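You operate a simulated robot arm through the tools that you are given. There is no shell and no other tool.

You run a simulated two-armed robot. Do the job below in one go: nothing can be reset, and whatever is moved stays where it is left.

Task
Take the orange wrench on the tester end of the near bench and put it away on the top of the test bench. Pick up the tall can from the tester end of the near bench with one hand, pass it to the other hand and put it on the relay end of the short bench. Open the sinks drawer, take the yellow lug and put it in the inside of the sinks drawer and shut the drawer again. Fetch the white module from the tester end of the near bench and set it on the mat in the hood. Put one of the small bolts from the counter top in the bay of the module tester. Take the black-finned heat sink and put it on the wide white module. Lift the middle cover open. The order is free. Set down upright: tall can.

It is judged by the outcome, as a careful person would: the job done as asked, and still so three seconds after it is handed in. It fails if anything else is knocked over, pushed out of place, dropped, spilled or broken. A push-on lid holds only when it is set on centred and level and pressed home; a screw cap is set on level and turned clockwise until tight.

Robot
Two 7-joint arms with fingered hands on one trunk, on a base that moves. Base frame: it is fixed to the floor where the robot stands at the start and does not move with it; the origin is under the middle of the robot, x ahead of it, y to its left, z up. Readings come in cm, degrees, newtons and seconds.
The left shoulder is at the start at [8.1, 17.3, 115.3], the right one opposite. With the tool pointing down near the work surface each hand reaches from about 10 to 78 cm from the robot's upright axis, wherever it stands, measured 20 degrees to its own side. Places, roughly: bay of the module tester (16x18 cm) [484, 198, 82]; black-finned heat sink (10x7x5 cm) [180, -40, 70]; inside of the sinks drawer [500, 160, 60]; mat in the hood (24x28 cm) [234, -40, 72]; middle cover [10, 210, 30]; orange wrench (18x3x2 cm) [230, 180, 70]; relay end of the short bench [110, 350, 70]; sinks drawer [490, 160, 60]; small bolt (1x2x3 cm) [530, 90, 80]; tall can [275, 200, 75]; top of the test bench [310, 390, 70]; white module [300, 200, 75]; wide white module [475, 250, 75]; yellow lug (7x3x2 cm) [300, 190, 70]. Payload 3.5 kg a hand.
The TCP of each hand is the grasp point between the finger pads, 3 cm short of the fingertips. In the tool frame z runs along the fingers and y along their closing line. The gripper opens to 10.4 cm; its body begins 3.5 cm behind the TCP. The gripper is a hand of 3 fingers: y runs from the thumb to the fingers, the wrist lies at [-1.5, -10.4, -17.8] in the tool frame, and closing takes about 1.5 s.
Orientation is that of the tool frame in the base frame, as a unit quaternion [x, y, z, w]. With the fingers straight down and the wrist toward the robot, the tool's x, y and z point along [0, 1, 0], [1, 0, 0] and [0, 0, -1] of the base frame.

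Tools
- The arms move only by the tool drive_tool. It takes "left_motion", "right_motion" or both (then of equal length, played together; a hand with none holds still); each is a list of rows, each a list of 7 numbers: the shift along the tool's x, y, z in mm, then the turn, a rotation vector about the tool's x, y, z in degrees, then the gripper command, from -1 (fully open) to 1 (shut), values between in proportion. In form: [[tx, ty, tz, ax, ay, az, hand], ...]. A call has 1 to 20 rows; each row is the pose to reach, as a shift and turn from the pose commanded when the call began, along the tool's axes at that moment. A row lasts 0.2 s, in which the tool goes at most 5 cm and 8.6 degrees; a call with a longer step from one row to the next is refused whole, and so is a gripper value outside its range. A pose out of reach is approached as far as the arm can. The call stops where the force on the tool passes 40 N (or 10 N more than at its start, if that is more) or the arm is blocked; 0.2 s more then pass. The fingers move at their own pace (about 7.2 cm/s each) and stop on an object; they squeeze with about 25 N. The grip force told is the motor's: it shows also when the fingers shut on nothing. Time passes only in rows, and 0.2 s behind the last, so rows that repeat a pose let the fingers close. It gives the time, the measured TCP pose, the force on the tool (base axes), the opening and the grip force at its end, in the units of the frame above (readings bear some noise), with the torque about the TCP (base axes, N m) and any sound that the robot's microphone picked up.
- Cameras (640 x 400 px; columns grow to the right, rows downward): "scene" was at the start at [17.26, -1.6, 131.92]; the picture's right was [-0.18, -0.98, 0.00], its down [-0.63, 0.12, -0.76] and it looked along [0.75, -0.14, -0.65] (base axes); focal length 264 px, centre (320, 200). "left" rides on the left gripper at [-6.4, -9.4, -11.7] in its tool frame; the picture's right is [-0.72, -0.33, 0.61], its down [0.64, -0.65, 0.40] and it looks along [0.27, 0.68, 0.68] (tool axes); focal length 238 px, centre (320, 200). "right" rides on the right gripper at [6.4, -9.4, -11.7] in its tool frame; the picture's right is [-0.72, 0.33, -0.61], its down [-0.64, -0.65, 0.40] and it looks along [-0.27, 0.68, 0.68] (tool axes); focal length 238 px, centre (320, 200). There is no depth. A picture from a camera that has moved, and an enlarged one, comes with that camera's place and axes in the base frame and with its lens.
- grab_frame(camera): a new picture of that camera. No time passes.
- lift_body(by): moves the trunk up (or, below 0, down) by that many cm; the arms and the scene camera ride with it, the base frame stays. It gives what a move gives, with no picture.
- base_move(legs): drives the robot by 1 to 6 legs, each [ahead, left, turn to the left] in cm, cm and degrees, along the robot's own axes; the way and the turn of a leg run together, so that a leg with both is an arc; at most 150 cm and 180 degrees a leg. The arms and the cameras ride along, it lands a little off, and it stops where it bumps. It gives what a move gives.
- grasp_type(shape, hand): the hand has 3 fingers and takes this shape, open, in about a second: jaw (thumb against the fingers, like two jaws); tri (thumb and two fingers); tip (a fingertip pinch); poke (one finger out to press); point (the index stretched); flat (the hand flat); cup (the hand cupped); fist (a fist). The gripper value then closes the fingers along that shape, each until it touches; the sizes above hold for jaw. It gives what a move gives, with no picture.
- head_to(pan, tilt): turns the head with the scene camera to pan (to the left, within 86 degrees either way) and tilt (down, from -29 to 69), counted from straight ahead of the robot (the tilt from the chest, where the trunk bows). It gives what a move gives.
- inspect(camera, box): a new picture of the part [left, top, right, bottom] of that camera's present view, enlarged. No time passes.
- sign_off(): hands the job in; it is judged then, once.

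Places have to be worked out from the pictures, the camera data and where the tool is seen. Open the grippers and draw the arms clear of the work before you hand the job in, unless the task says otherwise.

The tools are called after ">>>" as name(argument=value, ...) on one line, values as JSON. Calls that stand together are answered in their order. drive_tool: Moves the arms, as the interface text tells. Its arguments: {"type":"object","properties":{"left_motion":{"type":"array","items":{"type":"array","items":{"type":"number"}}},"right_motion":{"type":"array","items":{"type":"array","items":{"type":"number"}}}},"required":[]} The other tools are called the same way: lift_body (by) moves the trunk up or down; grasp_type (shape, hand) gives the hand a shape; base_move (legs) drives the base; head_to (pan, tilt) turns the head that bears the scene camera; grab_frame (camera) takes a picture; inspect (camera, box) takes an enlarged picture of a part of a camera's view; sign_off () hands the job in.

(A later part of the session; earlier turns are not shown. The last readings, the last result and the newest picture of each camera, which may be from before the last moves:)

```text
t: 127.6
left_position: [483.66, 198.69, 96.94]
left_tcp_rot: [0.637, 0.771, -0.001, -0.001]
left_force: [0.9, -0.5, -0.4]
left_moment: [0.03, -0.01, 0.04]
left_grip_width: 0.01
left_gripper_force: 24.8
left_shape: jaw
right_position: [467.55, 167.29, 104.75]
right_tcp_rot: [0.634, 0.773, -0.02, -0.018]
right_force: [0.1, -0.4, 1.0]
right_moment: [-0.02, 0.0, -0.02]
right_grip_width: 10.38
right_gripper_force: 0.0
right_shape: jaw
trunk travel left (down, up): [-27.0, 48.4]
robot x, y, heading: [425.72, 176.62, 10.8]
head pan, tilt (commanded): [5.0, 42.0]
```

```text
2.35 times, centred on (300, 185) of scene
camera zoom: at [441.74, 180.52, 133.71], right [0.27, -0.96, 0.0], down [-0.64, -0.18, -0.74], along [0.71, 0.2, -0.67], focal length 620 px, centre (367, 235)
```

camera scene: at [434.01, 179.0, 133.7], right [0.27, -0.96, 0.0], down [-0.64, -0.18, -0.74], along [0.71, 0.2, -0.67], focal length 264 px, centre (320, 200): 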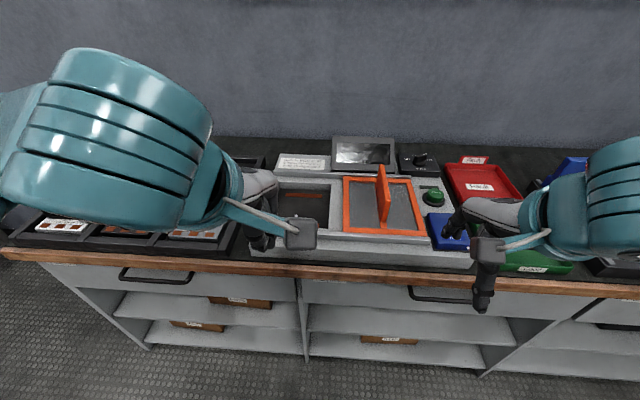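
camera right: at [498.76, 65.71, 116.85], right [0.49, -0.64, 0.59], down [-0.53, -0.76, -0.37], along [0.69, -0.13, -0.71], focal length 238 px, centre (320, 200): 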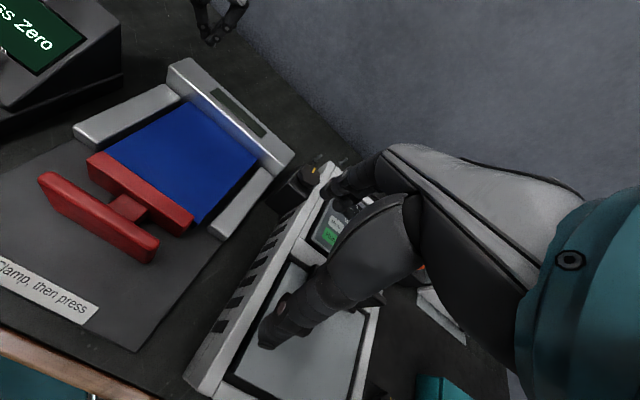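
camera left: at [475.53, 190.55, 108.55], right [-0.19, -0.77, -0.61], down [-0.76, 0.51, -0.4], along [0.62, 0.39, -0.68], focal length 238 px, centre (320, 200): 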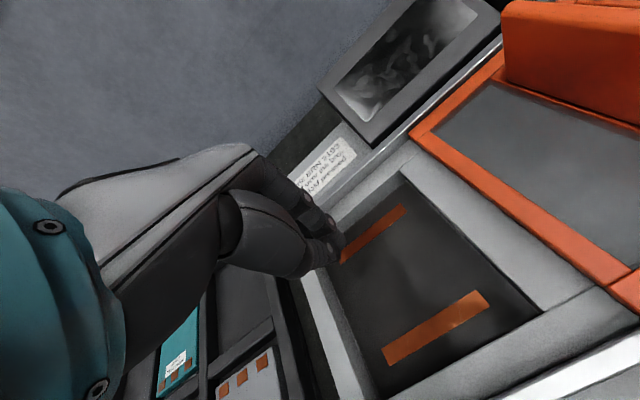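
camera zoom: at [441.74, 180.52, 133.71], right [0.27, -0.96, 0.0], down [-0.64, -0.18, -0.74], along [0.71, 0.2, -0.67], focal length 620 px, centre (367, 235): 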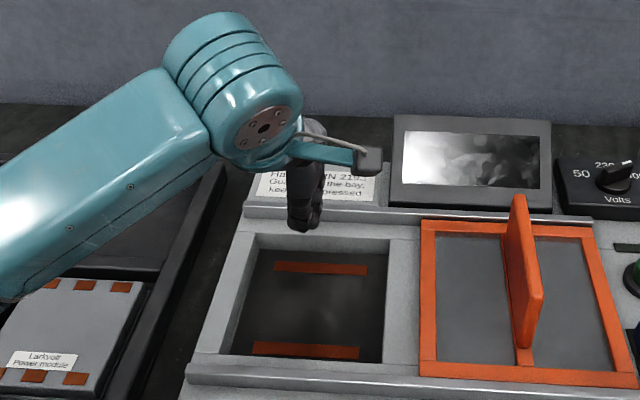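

The hand is over the bay centre (484, 198.7). I lower it into the bay.

>>> drive_tool(left_motion=[[0, 0, 35, 0, 0, 0, 1], [0, 0, 70, 0, 0, 0, 1], [0, 0, 92, 0, 0, 0, 1], [0, 0, 100, 0, 0, 0, 1], [0, 0, 100, 0, 0, 0, 1]])

>>> grab_frame(camera="left")

>>> inspect(camera="scene", box=[200, 100, 400, 270])

```text
t: 128.8
left_position: [483.46, 198.68, 86.68]
left_tcp_rot: [0.637, 0.771, -0.001, -0.001]
left_force: [0.3, 0.0, 0.9]
left_moment: [0.02, -0.01, 0.02]
left_grip_width: 0.02
left_gripper_force: 24.4
left_shape: jaw
right_position: [467.6, 167.43, 104.71]
right_tcp_rot: [0.633, 0.774, -0.018, -0.019]
right_force: [0.4, -0.7, -0.1]
right_moment: [0.02, -0.01, 0.0]
right_grip_width: 10.36
right_gripper_force: 0.2
right_shape: jaw
trunk travel left (down, up): [-27.0, 48.4]
robot x, y, heading: [425.66, 176.75, 11.1]
head pan, tilt (commanded): [5.0, 42.0]
```

```text
taken
camera left: at [475.41, 190.63, 98.55], right [-0.19, -0.77, -0.61], down [-0.76, 0.51, -0.4], along [0.62, 0.39, -0.68], focal length 238 px, centre (320, 200)
```

left: 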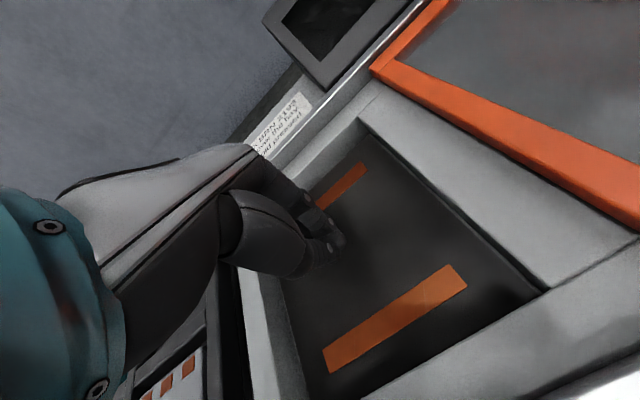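

```text
2.35 times, centred on (300, 185) of scene
camera zoom: at [441.77, 180.51, 133.7], right [0.27, -0.96, 0.0], down [-0.64, -0.18, -0.74], along [0.71, 0.2, -0.67], focal length 620 px, centre (367, 235)
```

zoom: 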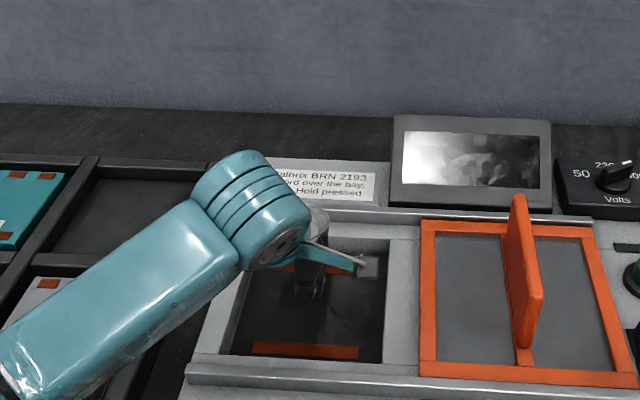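

Clear of the rim. I go down another 8 mm and open the fingers partly to let the bolt go.

>>> drive_tool(left_motion=[[0, 0, 4, 0, 0, 0, 1], [0, 0, 8, 0, 0, 0, 1], [0, 0, 8, 0, 0, 0, 0.8], [0, 0, 8, 0, 0, 0, 0.5], [0, 0, 8, 0, 0, 0, 0.3], [0, 0, 8, 0, 0, 0, 0.2], [0, 0, 8, 0, 0, 0, 0.2], [0, 0, 8, 0, 0, 0, 0.2]])

>>> grab_frame(camera="left")

>>> inspect(camera="scene", box=[250, 150, 350, 260])

```text
t: 130.6
left_position: [483.52, 198.84, 86.09]
left_tcp_rot: [0.636, 0.771, -0.001, -0.001]
left_force: [-0.2, 0.3, -0.3]
left_moment: [0.0, 0.0, 0.03]
left_grip_width: 4.09
left_gripper_force: 0.0
left_shape: jaw
right_position: [467.52, 167.46, 104.74]
right_tcp_rot: [0.633, 0.774, -0.019, -0.018]
right_force: [-0.3, -0.1, 0.2]
right_moment: [0.03, -0.01, 0.03]
right_grip_width: 10.39
right_gripper_force: 0.1
right_shape: jaw
trunk travel left (down, up): [-27.0, 48.4]
robot x, y, heading: [425.97, 176.96, 10.8]
head pan, tilt (commanded): [5.0, 42.0]
```

```text
taken
camera left: at [475.44, 190.63, 97.76], right [-0.19, -0.77, -0.61], down [-0.76, 0.51, -0.4], along [0.62, 0.39, -0.68], focal length 238 px, centre (320, 200)
```

left: 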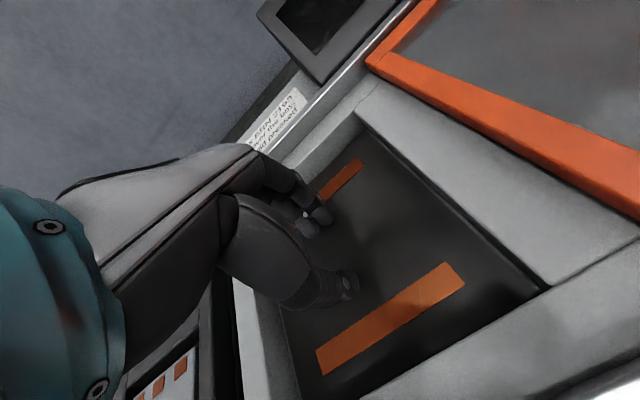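

```text
3.64 times, centred on (300, 205) of scene
camera zoom: at [441.77, 180.51, 133.7], right [0.27, -0.96, 0.0], down [-0.64, -0.18, -0.74], along [0.71, 0.2, -0.67], focal length 958 px, centre (393, 182)
```

zoom: 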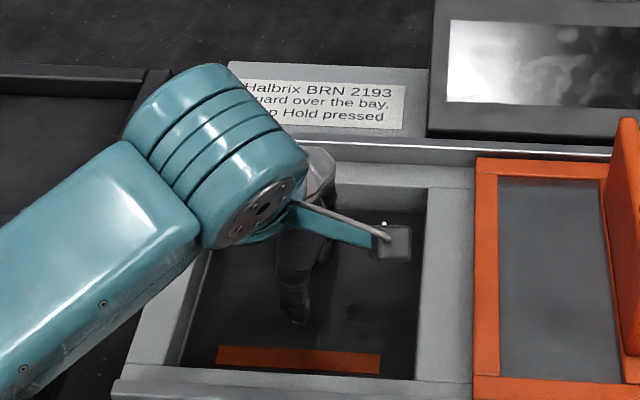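

>>> inspect(camera="left", box=[250, 150, 400, 310])

```text
2.50 times, centred on (325, 230) of left
camera zoom: at [475.44, 190.63, 97.76], right [-0.19, -0.77, -0.61], down [-0.76, 0.51, -0.4], along [0.62, 0.39, -0.68], focal length 596 px, centre (308, 125)
```

zoom: 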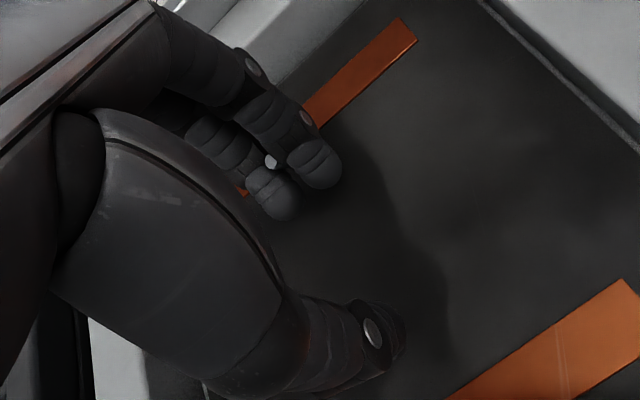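

Something metallic shows between the two fingertips; I open further and raise slightly to see whether the bolt drops free.

>>> drive_tool(left_motion=[[0, 0, 0, 0, 0, 0, 0], [0, 0, 0, 0, 0, 0, -0.3], [0, 0, 0, 0, 0, 0, -0.3], [0, 0, -8, 0, 0, 0, -0.3], [0, 0, -8, 0, 0, 0, -0.3]])

>>> inspect(camera="left", box=[250, 150, 400, 310])

```text
t: 131.8
left_position: [483.45, 198.71, 86.84]
left_tcp_rot: [0.637, 0.771, -0.002, 0.0]
left_force: [-0.4, 0.2, 0.1]
left_moment: [0.01, 0.0, -0.01]
left_grip_width: 6.7
left_gripper_force: 0.0
left_shape: jaw
right_position: [467.51, 167.45, 104.7]
right_tcp_rot: [0.633, 0.774, -0.019, -0.018]
right_force: [0.1, -0.5, 0.7]
right_moment: [-0.02, -0.01, 0.01]
right_grip_width: 10.39
right_gripper_force: 0.1
right_shape: jaw
trunk travel left (down, up): [-27.0, 48.4]
robot x, y, heading: [426.06, 176.29, 10.9]
head pan, tilt (commanded): [5.0, 42.0]
```

```text
2.50 times, centred on (325, 230) of left
camera zoom: at [475.46, 190.63, 98.59], right [-0.19, -0.77, -0.61], down [-0.76, 0.51, -0.4], along [0.62, 0.39, -0.68], focal length 596 px, centre (308, 125)
```

zoom: 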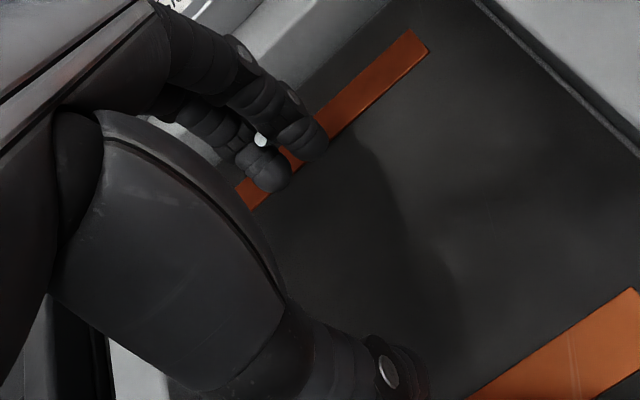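

>>> inspect(camera="left", box=[280, 185, 330, 225])

>>> grab_frame(camera="right")

```text
10.00 times, centred on (305, 205) of left
camera zoom: at [475.46, 190.63, 98.59], right [-0.19, -0.77, -0.61], down [-0.76, 0.51, -0.4], along [0.62, 0.39, -0.68], focal length 2384 px, centre (470, 150)
```

zoom: 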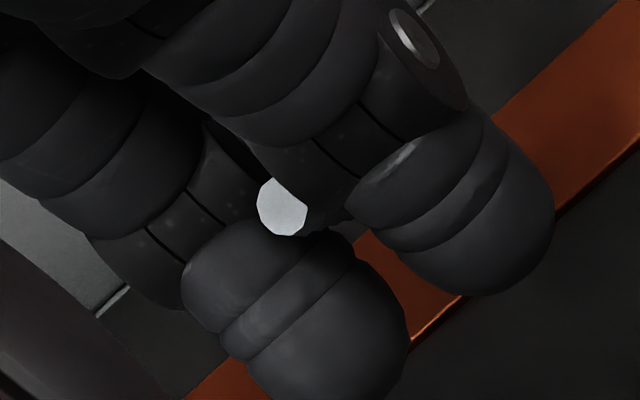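

```text
taken
camera right: at [457.55, 171.9, 116.86], right [0.49, -0.64, 0.59], down [-0.53, -0.76, -0.37], along [0.69, -0.13, -0.71], focal length 238 px, centre (320, 200)
```

right: 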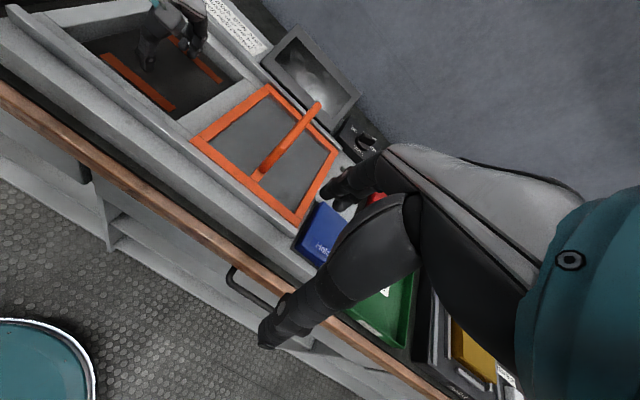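

The bolt's shank is wedged between the two fingers. Changing the hand to the "tri" shape should spread the fingers and let it fall the last centimetre into the bay.

>>> grasp_type(hand="left", shape="tri")

>>> inspect(camera="left", box=[250, 150, 400, 310])

>>> inspect(camera="right", box=[80, 0, 280, 125])

```text
t: 132.7
left_position: [483.5, 198.61, 86.8]
left_tcp_rot: [0.637, 0.771, -0.002, -0.001]
left_force: [0.2, 0.6, -0.2]
left_moment: [-0.02, 0.0, 0.03]
left_grip_width: 10.37
left_gripper_force: 0.0
left_shape: tri
right_position: [467.47, 167.33, 104.74]
right_tcp_rot: [0.633, 0.774, -0.019, -0.018]
right_force: [-0.3, -0.2, -0.1]
right_moment: [0.0, -0.01, 0.0]
right_grip_width: 10.36
right_gripper_force: 0.0
right_shape: jaw
trunk travel left (down, up): [-27.0, 48.4]
robot x, y, heading: [425.62, 176.67, 10.7]
head pan, tilt (commanded): [5.0, 42.0]
```

```text
2.50 times, centred on (325, 230) of left
camera zoom: at [475.46, 190.62, 98.58], right [-0.19, -0.77, -0.61], down [-0.76, 0.51, -0.4], along [0.62, 0.39, -0.68], focal length 596 px, centre (308, 125)
```

zoom: 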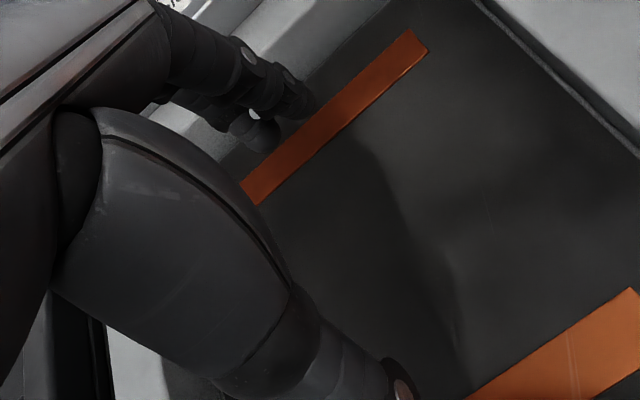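

```text
3.20 times, centred on (180, 62) of right
camera zoom: at [457.55, 171.9, 116.86], right [0.49, -0.64, 0.59], down [-0.53, -0.76, -0.37], along [0.69, -0.13, -0.71], focal length 763 px, centre (768, 640)
```

zoom: 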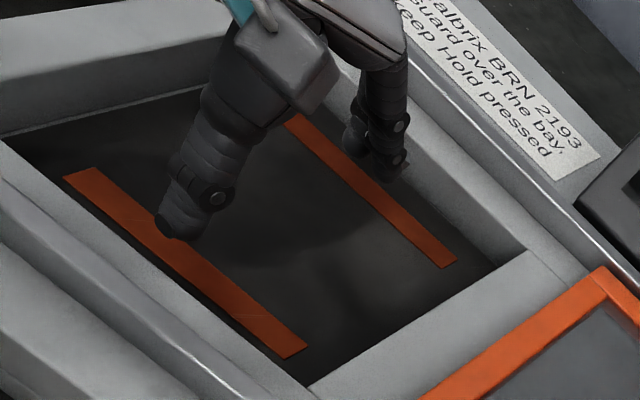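

The bolt is still wedged with the fingers. I bring the fingers nearer the bay centre, raise 1.5 cm, and then switch to "poke" so that one finger curls away and frees it.

>>> drive_tool(left_motion=[[0, 0, -8, 0, 0, 0, -0.5], [0, 0, -15, 0, 0, 0, 0], [0, 0, -15, 0, 0, 0, 0.2], [0, 0, -15, 0, 0, 0, 0.2], [0, 0, -15, 0, 0, 0, 0.2]])

>>> inspect(camera="left", box=[250, 150, 400, 310])

>>> inspect(camera="right", box=[80, 0, 280, 125])

```text
t: 133.9
left_position: [483.46, 198.78, 88.32]
left_tcp_rot: [0.637, 0.771, -0.001, -0.001]
left_force: [1.3, -0.4, 0.1]
left_moment: [-0.05, 0.01, 0.02]
left_grip_width: 4.22
left_gripper_force: 0.1
left_shape: tri
right_position: [467.51, 167.3, 104.78]
right_tcp_rot: [0.633, 0.774, -0.02, -0.018]
right_force: [0.5, -0.6, 0.0]
right_moment: [0.01, -0.04, -0.02]
right_grip_width: 10.36
right_gripper_force: 0.2
right_shape: jaw
trunk travel left (down, up): [-27.0, 48.4]
robot x, y, heading: [425.59, 176.8, 11.0]
head pan, tilt (commanded): [5.0, 42.0]
```

```text
2.50 times, centred on (325, 230) of left
camera zoom: at [475.45, 190.6, 100.06], right [-0.19, -0.77, -0.61], down [-0.76, 0.51, -0.4], along [0.62, 0.39, -0.68], focal length 596 px, centre (308, 125)
```

zoom: 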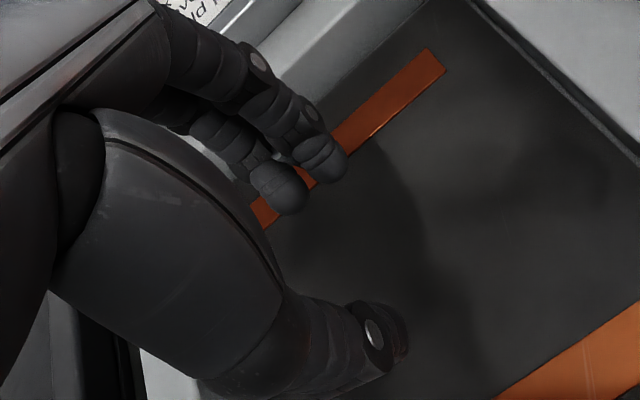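

```text
3.20 times, centred on (180, 62) of right
camera zoom: at [457.55, 171.9, 116.86], right [0.49, -0.64, 0.59], down [-0.53, -0.76, -0.37], along [0.69, -0.13, -0.71], focal length 763 px, centre (768, 640)
```

zoom: 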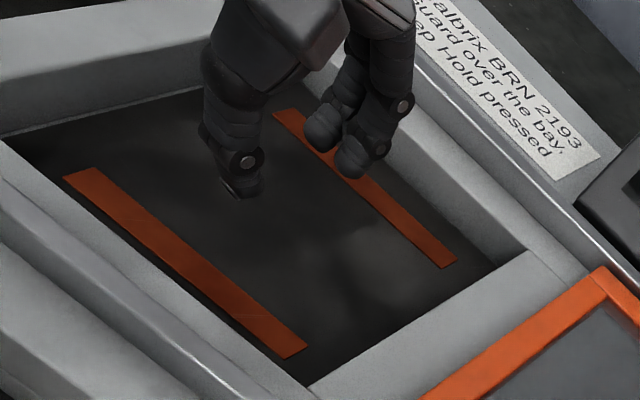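

>>> inspect(camera="left", box=[285, 190, 335, 230])

>>> inspect(camera="right", box=[160, 10, 220, 60])

```text
10.00 times, centred on (310, 210) of left
camera zoom: at [475.45, 190.6, 100.06], right [-0.19, -0.77, -0.61], down [-0.76, 0.51, -0.4], along [0.62, 0.39, -0.68], focal length 2384 px, centre (420, 100)
```

zoom: 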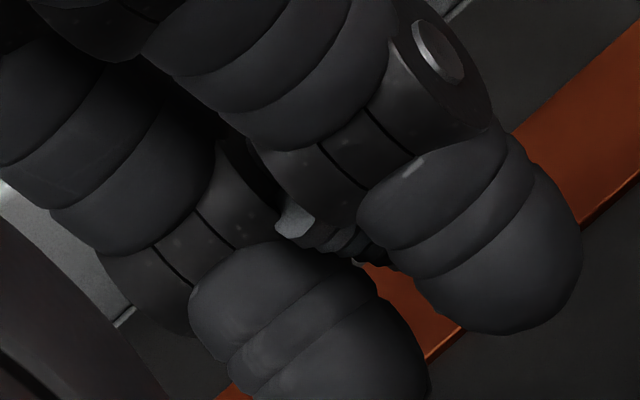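

```text
8.00 times, centred on (190, 35) of right
camera zoom: at [457.55, 171.9, 116.86], right [0.49, -0.64, 0.59], down [-0.53, -0.76, -0.37], along [0.69, -0.13, -0.71], focal length 1907 px, centre (1360, 1520)
```

zoom: 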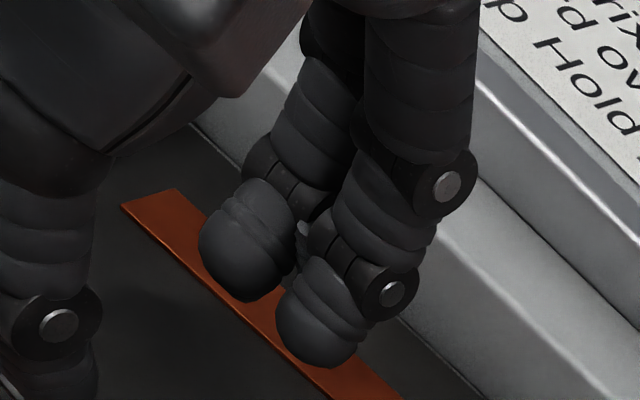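

The bolt (threads visible) is still between the fingers. I switch to "poke" to make one finger curl away.

>>> grasp_type(hand="left", shape="poke")

>>> inspect(camera="left", box=[250, 150, 400, 310])

>>> inspect(camera="right", box=[80, 0, 280, 125])

```text
t: 134.8
left_position: [483.48, 198.62, 88.33]
left_tcp_rot: [0.637, 0.771, -0.002, -0.001]
left_force: [-0.4, 0.0, 0.6]
left_moment: [0.0, -0.05, -0.01]
left_grip_width: 0.0
left_gripper_force: 0.0
left_shape: poke
right_position: [467.64, 167.36, 104.58]
right_tcp_rot: [0.633, 0.774, -0.018, -0.018]
right_force: [-0.1, 0.2, 0.1]
right_moment: [0.01, -0.02, 0.03]
right_grip_width: 10.34
right_gripper_force: 0.1
right_shape: jaw
trunk travel left (down, up): [-27.0, 48.4]
robot x, y, heading: [425.48, 176.53, 10.8]
head pan, tilt (commanded): [5.0, 42.0]
```

```text
2.50 times, centred on (325, 230) of left
camera zoom: at [475.45, 190.61, 100.05], right [-0.19, -0.77, -0.61], down [-0.76, 0.51, -0.4], along [0.62, 0.39, -0.68], focal length 596 px, centre (308, 125)
```

zoom: 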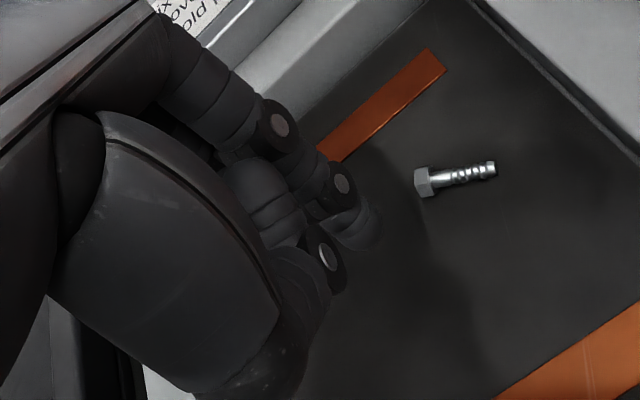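

```text
3.20 times, centred on (180, 62) of right
camera zoom: at [457.55, 171.9, 116.86], right [0.49, -0.64, 0.59], down [-0.53, -0.76, -0.37], along [0.69, -0.13, -0.71], focal length 763 px, centre (768, 640)
```

zoom: 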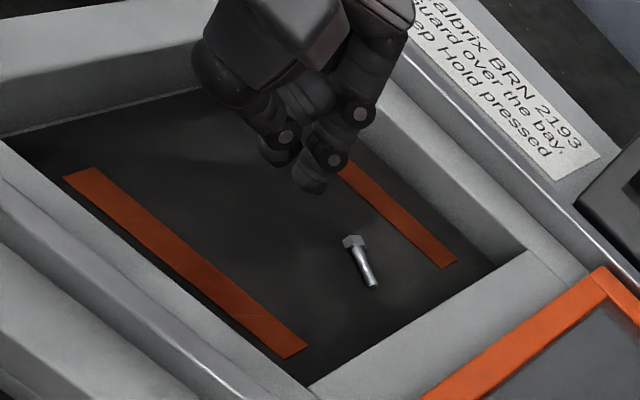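

The bolt has dropped into the bay and lies on its floor. I raise the left hand straight up, draw it back and restore the jaw shape.

>>> drive_tool(left_motion=[[0, 0, -40, 0, 0, 0, -1], [0, 0, -80, 0, 0, 0, -1], [0, 0, -120, 0, 0, 0, -1], [0, -40, -150, 0, 0, 0, -1], [0, -80, -170, 0, 0, 0, -1], [0, -120, -190, 0, 0, 0, -1], [0, -160, -200, 0, 0, 0, -1]])

>>> grasp_type(hand="left", shape="jaw")

>>> grab_frame(camera="scene")

>>> inspect(camera="scene", box=[230, 130, 350, 250])

```text
t: 136.4
left_position: [467.84, 195.69, 108.3]
left_tcp_rot: [0.637, 0.771, -0.001, -0.002]
left_force: [-1.1, 0.1, -0.2]
left_moment: [-0.01, 0.03, -0.02]
left_grip_width: 0.0
left_gripper_force: 0.0
left_shape: poke
right_position: [467.57, 167.51, 104.71]
right_tcp_rot: [0.633, 0.773, -0.019, -0.018]
right_force: [0.2, -0.6, -0.5]
right_moment: [-0.01, 0.02, 0.02]
right_grip_width: 10.37
right_gripper_force: 0.1
right_shape: jaw
trunk travel left (down, up): [-27.0, 48.4]
robot x, y, heading: [425.88, 176.73, 10.8]
head pan, tilt (commanded): [5.0, 42.0]
```

```text
t: 137.3
left_position: [467.98, 195.54, 108.32]
left_tcp_rot: [0.637, 0.771, -0.001, 0.0]
left_force: [0.3, -0.6, -0.4]
left_moment: [0.03, 0.02, 0.01]
left_grip_width: 10.42
left_gripper_force: 0.1
left_shape: jaw
right_position: [467.6, 167.41, 104.79]
right_tcp_rot: [0.633, 0.773, -0.019, -0.018]
right_force: [0.5, 0.1, 0.0]
right_moment: [0.03, 0.0, 0.01]
right_grip_width: 10.36
right_gripper_force: 0.0
right_shape: jaw
trunk travel left (down, up): [-27.0, 48.4]
robot x, y, heading: [425.82, 177.07, 11.0]
head pan, tilt (commanded): [5.0, 42.0]
```

```text
taken
camera scene: at [441.77, 180.51, 133.7], right [0.27, -0.96, 0.0], down [-0.64, -0.18, -0.74], along [0.71, 0.2, -0.67], focal length 264 px, centre (320, 200)
```

scene: 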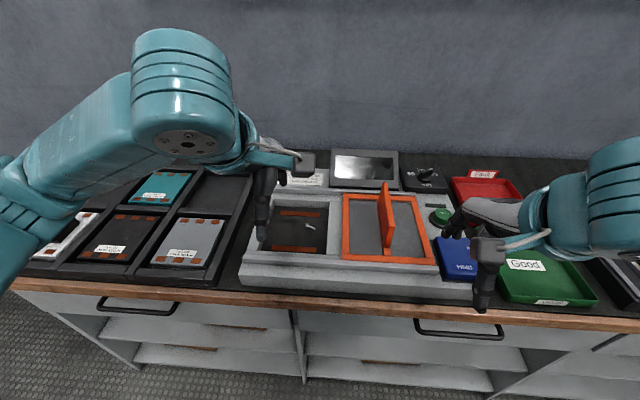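

```text
3.33 times, centred on (290, 190) of scene
camera zoom: at [441.77, 180.51, 133.7], right [0.27, -0.96, 0.0], down [-0.64, -0.18, -0.74], along [0.71, 0.2, -0.67], focal length 878 px, centre (420, 233)
```

zoom: 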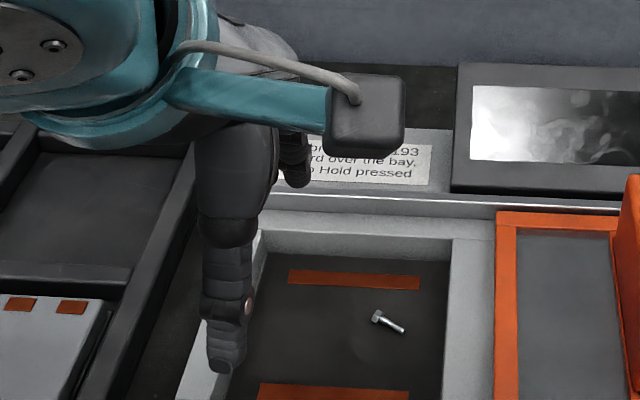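

The bolt lies in the bay. Next the Sinks drawer: I look closely at its handle from the scene and right cameras.

>>> head_to(pan=-10, tilt=50)

>>> grab_frame(camera="scene")

>>> inspect(camera="scene", box=[220, 200, 480, 362])

>>> inspect(camera="right", box=[190, 230, 350, 330])

```text
t: 138.1
left_position: [467.79, 195.65, 108.45]
left_tcp_rot: [0.636, 0.771, -0.001, -0.001]
left_force: [-0.7, -0.3, -0.4]
left_moment: [0.02, -0.01, 0.0]
left_grip_width: 10.37
left_gripper_force: 0.0
left_shape: jaw
right_position: [467.59, 167.31, 104.71]
right_tcp_rot: [0.634, 0.773, -0.019, -0.018]
right_force: [1.2, 0.1, -0.8]
right_moment: [0.01, 0.0, -0.01]
right_grip_width: 10.35
right_gripper_force: 0.2
right_shape: jaw
trunk travel left (down, up): [-27.0, 48.4]
robot x, y, heading: [425.56, 176.82, 11.4]
head pan, tilt (commanded): [-10.0, 50.0]
```

```text
taken
camera scene: at [441.43, 178.35, 132.58], right [0.02, -1.0, 0.0], down [-0.77, -0.01, -0.64], along [0.64, 0.01, -0.77], focal length 264 px, centre (320, 200)
```

scene: 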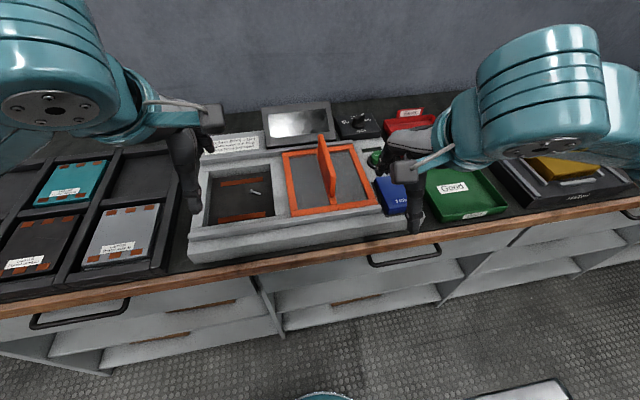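

```text
2.46 times, centred on (350, 281) of scene
camera zoom: at [441.43, 178.35, 132.58], right [0.02, -1.0, 0.0], down [-0.77, -0.01, -0.64], along [0.64, 0.01, -0.77], focal length 648 px, centre (246, 1)
```

zoom: 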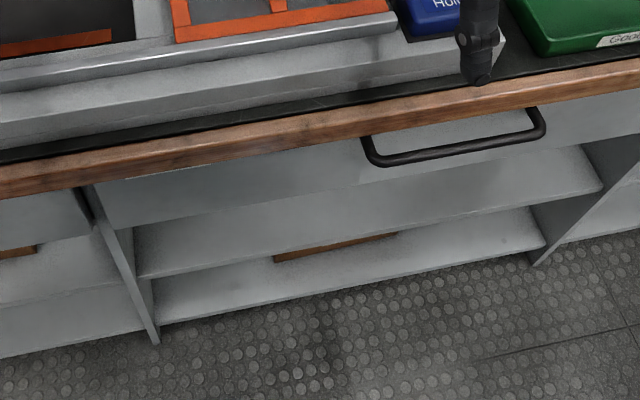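

```text
4.00 times, centred on (270, 280) of right
camera zoom: at [457.55, 171.9, 116.86], right [0.49, -0.64, 0.59], down [-0.53, -0.76, -0.37], along [0.69, -0.13, -0.71], focal length 953 px, centre (520, -120)
```

zoom: 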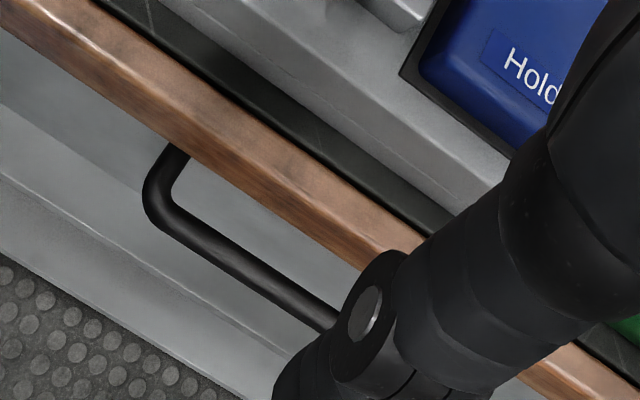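

The handle arch's left end triangulates to about (471, 166, 73), its bar running along the counter with ~3 cm free below the rim. I'll grip it with the right hand tilted forward 60° (fingers above, thumb below), so first I back up and shift right to face it.

>>> base_move(legs=[[-20, -16, 0.8]])

>>> head_to(pan=-5, tilt=45)

>>> grab_frame(camera="scene")

>>> inspect(camera="scene", box=[220, 180, 460, 330])

```text
t: 139.9
left_position: [451.28, 176.9, 108.33]
left_tcp_rot: [0.63, 0.776, -0.001, -0.001]
left_force: [-0.2, 0.3, 0.8]
left_moment: [0.02, -0.02, -0.02]
left_grip_width: 10.39
left_gripper_force: 0.0
left_shape: jaw
right_position: [451.43, 148.47, 104.72]
right_tcp_rot: [0.625, 0.78, -0.019, -0.018]
right_force: [-0.5, 0.5, 1.5]
right_moment: [0.05, -0.01, 0.04]
right_grip_width: 10.35
right_gripper_force: 0.0
right_shape: jaw
trunk travel left (down, up): [-27.0, 48.4]
robot x, y, heading: [409.46, 157.06, 12.1]
head pan, tilt (commanded): [-10.0, 50.0]
```

```text
t: 140.6
left_position: [451.28, 176.82, 108.22]
left_tcp_rot: [0.63, 0.777, -0.001, -0.001]
left_force: [0.8, -1.6, -0.2]
left_moment: [-0.03, 0.02, 0.0]
left_grip_width: 10.39
left_gripper_force: 0.1
left_shape: jaw
right_position: [451.54, 148.61, 104.66]
right_tcp_rot: [0.626, 0.779, -0.019, -0.019]
right_force: [-0.8, -0.8, -0.7]
right_moment: [-0.02, -0.01, 0.01]
right_grip_width: 10.35
right_gripper_force: 0.1
right_shape: jaw
trunk travel left (down, up): [-27.0, 48.4]
robot x, y, heading: [409.85, 157.0, 12.1]
head pan, tilt (commanded): [-5.0, 45.0]
```

```text
taken
camera scene: at [425.53, 159.76, 133.26], right [0.12, -0.99, 0.0], down [-0.7, -0.09, -0.71], along [0.7, 0.09, -0.71], focal length 264 px, centre (320, 200)
```

scene: 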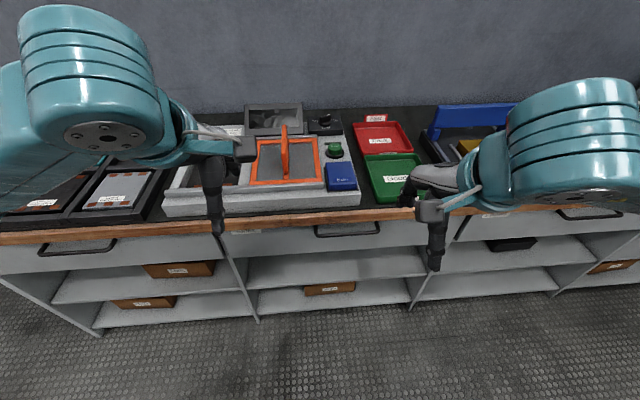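

```text
2.67 times, centred on (340, 255) of scene
camera zoom: at [425.53, 159.76, 133.26], right [0.12, -0.99, 0.0], down [-0.7, -0.09, -0.71], along [0.7, 0.09, -0.71], focal length 703 px, centre (267, 53)
```

zoom: 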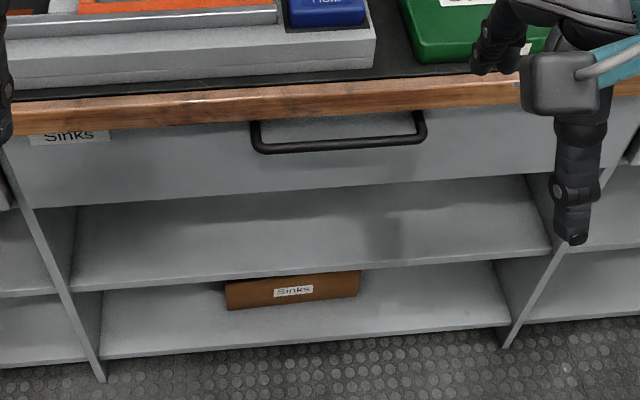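

The bar centre is at (472.0, 157.7, 73.4), 18 cm long. I bring the right hand down in front of it, tilting the fingers forward and narrowing the opening to about 3 cm.

>>> drive_tool(right_motion=[[5.5, 19, 33, -8, 0, 0, -0.5], [11, 38, 66, -16, 0, 0, 0], [16.5, 57, 100, -24, 0, 0, 0.3], [22, 76, 133, -32, 0, 0, 0.42], [27.5, 95, 166, -40, 0, 0, 0.42], [33, 115, 200, -48, 0, 0, 0.42], [38.5, 134, 233, -56, 0, 0, 0.42], [44, 153, 266, -63, 0, 0, 0.42], [44, 153, 266, -63, 0, 0, 0.42]])

>>> grab_frame(camera="scene")

>>> grab_frame(camera="right")

```text
t: 142.6
left_position: [451.23, 176.78, 108.32]
left_tcp_rot: [0.63, 0.777, -0.001, -0.001]
left_force: [0.0, -1.0, 0.6]
left_moment: [0.02, 0.03, 0.02]
left_grip_width: 10.39
left_gripper_force: 0.1
left_shape: jaw
right_position: [458.01, 167.77, 91.6]
right_tcp_rot: [0.566, 0.67, 0.369, 0.307]
right_force: [0.9, 0.6, -0.4]
right_moment: [-0.01, 0.0, 0.02]
right_grip_width: 3.0
right_gripper_force: 0.0
right_shape: jaw
right hand out of reach, approached as far as the arm can: row 1, 2, 3, 4, 5, 6, 7, 8, 9
trunk travel left (down, up): [-27.0, 48.4]
robot x, y, heading: [409.46, 157.07, 12.2]
head pan, tilt (commanded): [-5.0, 45.0]
```

```text
taken
camera scene: at [425.52, 159.75, 133.27], right [0.12, -0.99, 0.0], down [-0.7, -0.09, -0.71], along [0.7, 0.09, -0.71], focal length 264 px, centre (320, 200)
```

scene: 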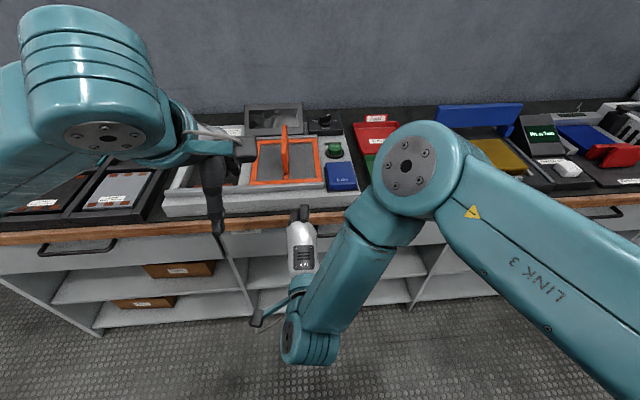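

```text
taken
camera right: at [442.11, 171.65, 89.97], right [-0.22, -0.77, 0.6], down [0.09, -0.63, -0.77], along [0.97, -0.11, 0.21], focal length 238 px, centre (320, 200)
```

right: 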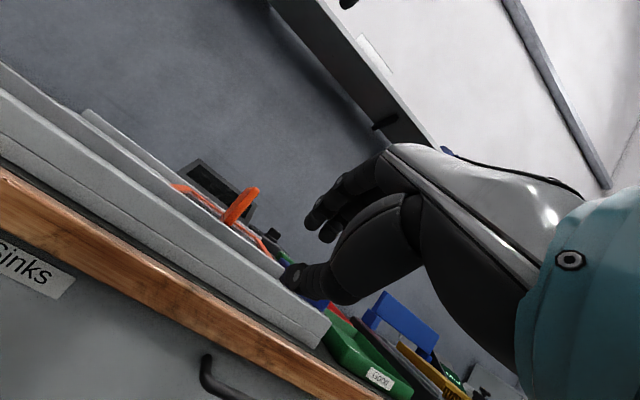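

The hand reached the tilt but not the place; the wrist would be bent too far from this shoulder height. Lowering the trunk by 25 cm should level the forearm; both hands are in front of the counter, clear of it.

>>> lift_body(by=-25)

>>> grab_frame(camera="scene")

>>> grab_frame(camera="right")

```text
t: 145.1
left_position: [452.16, 176.93, 82.35]
left_tcp_rot: [0.629, 0.777, -0.015, -0.014]
left_force: [0.4, -0.8, -0.2]
left_moment: [0.01, -0.01, -0.04]
left_grip_width: 10.38
left_gripper_force: 0.0
left_shape: jaw
right_position: [458.87, 167.92, 54.72]
right_tcp_rot: [0.605, 0.718, 0.259, 0.225]
right_force: [-0.3, 0.4, -0.1]
right_moment: [0.0, 0.01, 0.02]
right_grip_width: 3.02
right_gripper_force: 0.0
right_shape: jaw
trunk travel left (down, up): [-2.0, 73.4]
robot x, y, heading: [409.68, 157.07, 12.1]
head pan, tilt (commanded): [-5.0, 45.0]
```

```text
taken
camera scene: at [438.75, 162.57, 107.01], right [0.12, -0.99, 0.0], down [-0.7, -0.09, -0.71], along [0.7, 0.09, -0.71], focal length 264 px, centre (320, 200)
```

scene: 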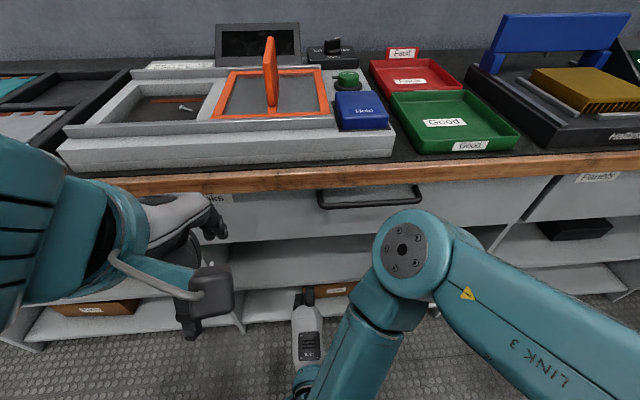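

```text
taken
camera right: at [443.12, 171.85, 57.5], right [-0.02, -0.73, 0.68], down [-0.13, -0.68, -0.72], along [0.99, -0.1, -0.08], focal length 238 px, centre (320, 200)
```

right: 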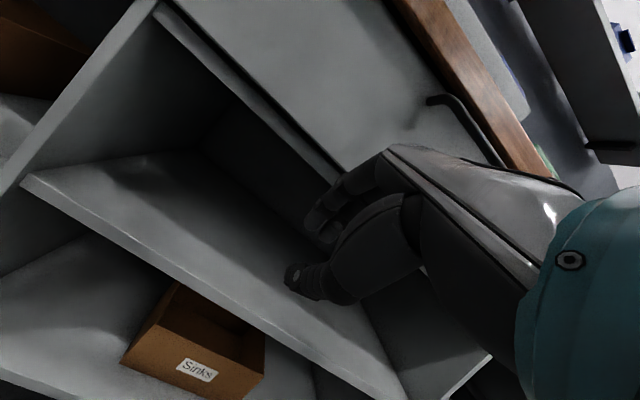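

Lowering also bowed the trunk forward; the hand is now tilted about 40°, which also suits. I back the base off 15 cm, then bring the hand up in front of and above the bar.

>>> base_move(legs=[[-15, 0, 0]])

>>> drive_tool(right_motion=[[-15, 40, -8, 0, 0.2, -0.2, 0.42], [-30, 80, -16, 0, 0.4, -0.4, 0.42], [-45, 120, -24, 0, 0.6, -0.6, 0.42], [-60, 160, -32, 0, 0.8, -0.8, 0.42], [-75, 200, -40, 0, 1, -1, 0.42], [-90, 240, -48, 0, 1.2, -1.3, 0.42], [-105, 280, -56, 0, 1.4, -1.6, 0.42], [-121, 315, -63, 0, 1.5, -1.75, 0.42], [-121, 315, -63, 0, 1.5, -1.75, 0.42]])

>>> grab_frame(camera="scene")

>>> grab_frame(camera="right")

```text
t: 146.5
left_position: [437.49, 173.83, 82.33]
left_tcp_rot: [0.629, 0.777, -0.016, -0.015]
left_force: [0.6, -0.4, 0.1]
left_moment: [0.03, -0.01, 0.02]
left_grip_width: 10.4
left_gripper_force: 0.1
left_shape: jaw
right_position: [444.29, 164.91, 54.7]
right_tcp_rot: [0.605, 0.719, 0.259, 0.223]
right_force: [-0.4, -0.2, -0.4]
right_moment: [0.0, 0.03, 0.03]
right_grip_width: 3.06
right_gripper_force: 0.0
right_shape: jaw
trunk travel left (down, up): [-2.0, 73.4]
robot x, y, heading: [394.81, 154.2, 12.2]
head pan, tilt (commanded): [-5.0, 45.0]
```

```text
t: 148.5
left_position: [437.77, 173.81, 82.31]
left_tcp_rot: [0.629, 0.777, -0.015, -0.014]
left_force: [0.1, 0.0, 0.0]
left_moment: [0.0, 0.01, 0.0]
left_grip_width: 10.38
left_gripper_force: 0.0
left_shape: jaw
right_position: [466.17, 156.5, 79.77]
right_tcp_rot: [0.59, 0.731, 0.264, 0.218]
right_force: [0.1, 0.9, 0.1]
right_moment: [0.0, -0.03, -0.03]
right_grip_width: 3.0
right_gripper_force: 0.1
right_shape: jaw
trunk travel left (down, up): [-2.0, 73.4]
robot x, y, heading: [395.2, 153.99, 12.0]
head pan, tilt (commanded): [-5.0, 45.0]
```

```text
taken
camera scene: at [424.24, 159.48, 106.98], right [0.12, -0.99, 0.0], down [-0.7, -0.09, -0.71], along [0.7, 0.09, -0.71], focal length 264 px, centre (320, 200)
```

scene: 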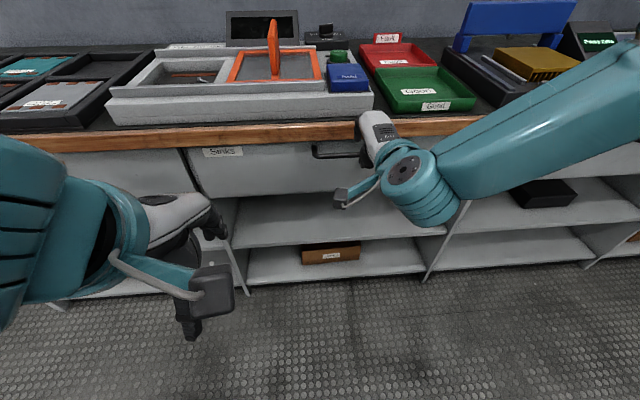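

```text
taken
camera right: at [450.27, 159.75, 82.62], right [0.01, -0.73, 0.68], down [-0.1, -0.68, -0.72], along [0.99, -0.06, -0.08], focal length 238 px, centre (320, 200)
```

right: 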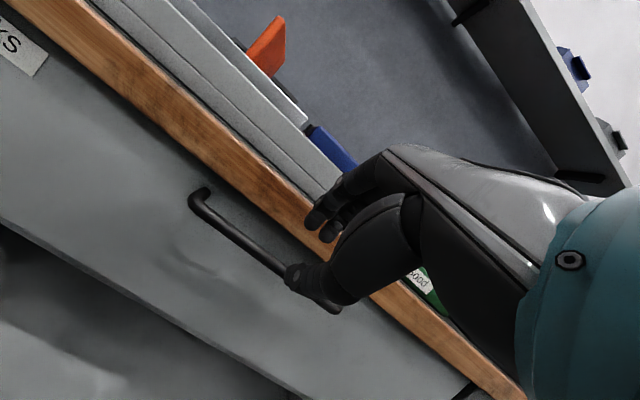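

The hand is in the right pre-grasp pose (bar height confirmed ≈73.4). I move along the finger direction to straddle the bar.

>>> drive_tool(right_motion=[[0, -2, 20, 0, 0, 0, 0.42], [0, -2, 40, 0, 0, 0, 0.42], [0, -2, 60, 0, 0, 0, 0.42], [0, -2, 72, 0, 0, 0, 0.42], [0, -2, 80, 0, 0, 0, 0.42], [0, -2, 80, 0, 0, 0, 0.42]])

>>> grab_frame(camera="right")

>>> inspect(camera="scene", box=[290, 90, 450, 210])

```text
t: 149.7
left_position: [437.32, 173.59, 82.42]
left_tcp_rot: [0.63, 0.776, -0.014, -0.013]
left_force: [0.0, 0.5, -0.7]
left_moment: [0.0, 0.01, 0.0]
left_grip_width: 10.4
left_gripper_force: 0.1
left_shape: jaw
right_position: [470.11, 158.8, 75.53]
right_tcp_rot: [0.594, 0.727, 0.264, 0.222]
right_force: [-27.9, -11.0, 13.7]
right_moment: [0.0, -0.7, -0.38]
right_grip_width: 2.75
right_gripper_force: 0.1
right_shape: jaw
right hand out of reach, approached as far as the arm can: row 2, 3, 4, 5
trunk travel left (down, up): [-2.0, 73.4]
robot x, y, heading: [394.78, 153.68, 12.2]
head pan, tilt (commanded): [-5.0, 45.0]
stopped in row 5 (right hand): the force on the tool passed its limit at 46 N (the readings are from after the stop); the commanded pose is now the measured one
```

```text
taken
camera right: at [454.27, 162.23, 78.31], right [0.0, -0.73, 0.69], down [-0.1, -0.68, -0.72], along [0.99, -0.07, -0.07], focal length 238 px, centre (320, 200)
```

right: 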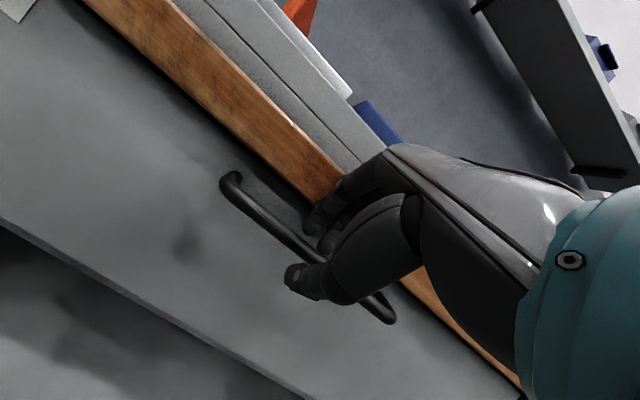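

```text
3.33 times, centred on (370, 150) of scene
camera zoom: at [423.76, 159.26, 107.14], right [0.12, -0.99, 0.0], down [-0.7, -0.08, -0.71], along [0.7, 0.09, -0.7], focal length 878 px, centre (153, 367)
```

zoom: 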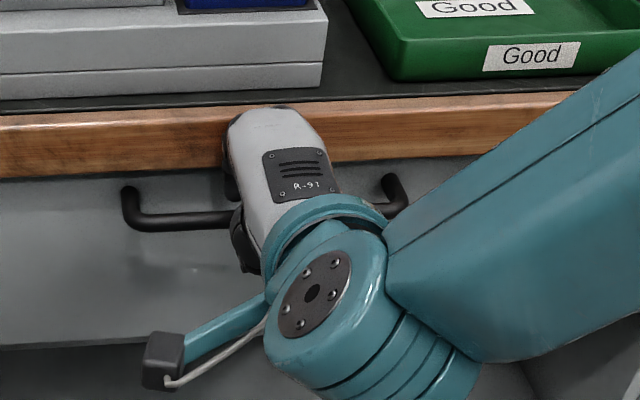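

The fingers touched the rim's underside edge; the bar is centred but near the fingertips. I back off 1.5 cm, shift 7 mm toward the thumb side and advance again.

>>> drive_tool(right_motion=[[0, 0, -15, 0, 0, 0, 0.46], [0, -7, -15, 0, 0, 0, 0.46], [0, -7, -4, 0, 0, 0, 0.46], [0, -7, 6, 0, 0, 0, 0.46], [0, -7, 12, 0, 0, 0, 0.46], [0, -7, 12, 0, 0, 0, 0.46]])

>>> grab_frame(camera="right")

```text
t: 150.8
left_position: [437.1, 173.54, 82.48]
left_tcp_rot: [0.63, 0.776, -0.014, -0.012]
left_force: [-0.6, 0.1, 0.2]
left_moment: [-0.03, -0.03, 0.0]
left_grip_width: 10.41
left_gripper_force: 0.0
left_shape: jaw
right_position: [470.08, 159.04, 75.09]
right_tcp_rot: [0.595, 0.725, 0.266, 0.224]
right_force: [-28.0, -9.1, 18.0]
right_moment: [-0.01, -0.85, -0.34]
right_grip_width: 2.64
right_gripper_force: 0.1
right_shape: jaw
right hand out of reach, approached as far as the arm can: row 5
trunk travel left (down, up): [-2.0, 73.4]
robot x, y, heading: [394.67, 153.83, 11.7]
head pan, tilt (commanded): [-5.0, 45.0]
stopped in row 5 (right hand): the force on the tool passed its limit at 51 N (the readings are from after the stop); the commanded pose is now the measured one
```

```text
taken
camera right: at [454.26, 162.54, 77.76], right [-0.01, -0.73, 0.68], down [-0.1, -0.68, -0.73], along [0.99, -0.08, -0.07], focal length 238 px, centre (320, 200)
```

right: 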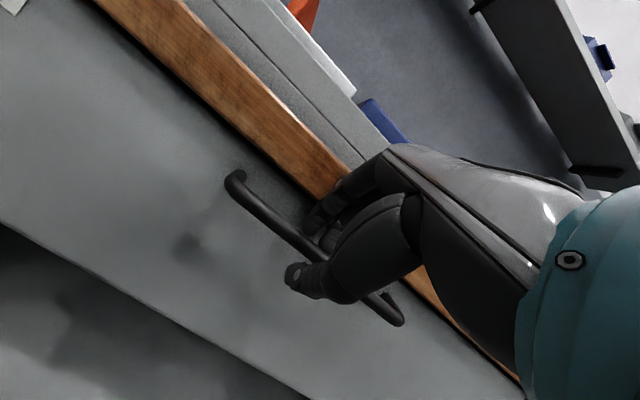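

The knuckles are stopped by the rim, but the bar lies between thumb and fingertips. I simply close here and see if the grip holds the bar.

>>> drive_tool(right_motion=[[0, 0, 0, 0, 0, 0, 0.6], [0, 0, 0, 0, 0, 0, 0.8], [0, 0, 0, 0, 0, 0, 1], [0, 0, 0, 0, 0, 0, 1], [0, 0, 0, 0, 0, 0, 1], [0, 0, 0, 0, 0, 0, 1]])

>>> grab_frame(camera="right")

```text
t: 152.2
left_position: [437.28, 173.75, 82.49]
left_tcp_rot: [0.63, 0.776, -0.013, -0.012]
left_force: [0.7, 0.0, 1.1]
left_moment: [0.0, -0.03, 0.02]
left_grip_width: 10.42
left_gripper_force: 0.1
left_shape: jaw
right_position: [470.34, 159.08, 75.07]
right_tcp_rot: [0.595, 0.725, 0.265, 0.224]
right_force: [-22.4, -7.1, 29.1]
right_moment: [-0.12, -0.96, -0.34]
right_grip_width: 1.3
right_gripper_force: 25.1
right_shape: jaw
trunk travel left (down, up): [-2.0, 73.4]
robot x, y, heading: [395.19, 153.68, 12.1]
head pan, tilt (commanded): [-5.0, 45.0]
```

```text
taken
camera right: at [454.36, 162.59, 77.69], right [-0.01, -0.73, 0.69], down [-0.1, -0.68, -0.73], along [0.99, -0.08, -0.07], focal length 238 px, centre (320, 200)
```

right: 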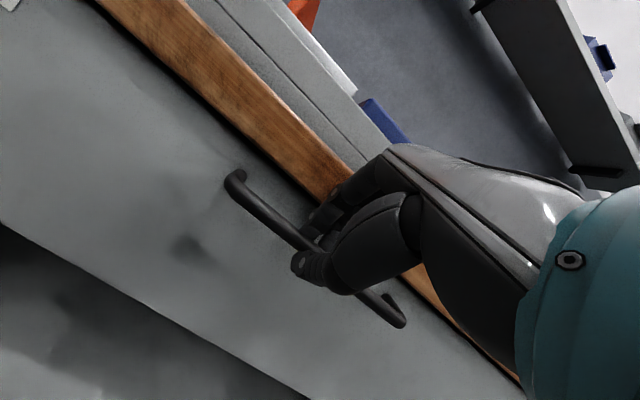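

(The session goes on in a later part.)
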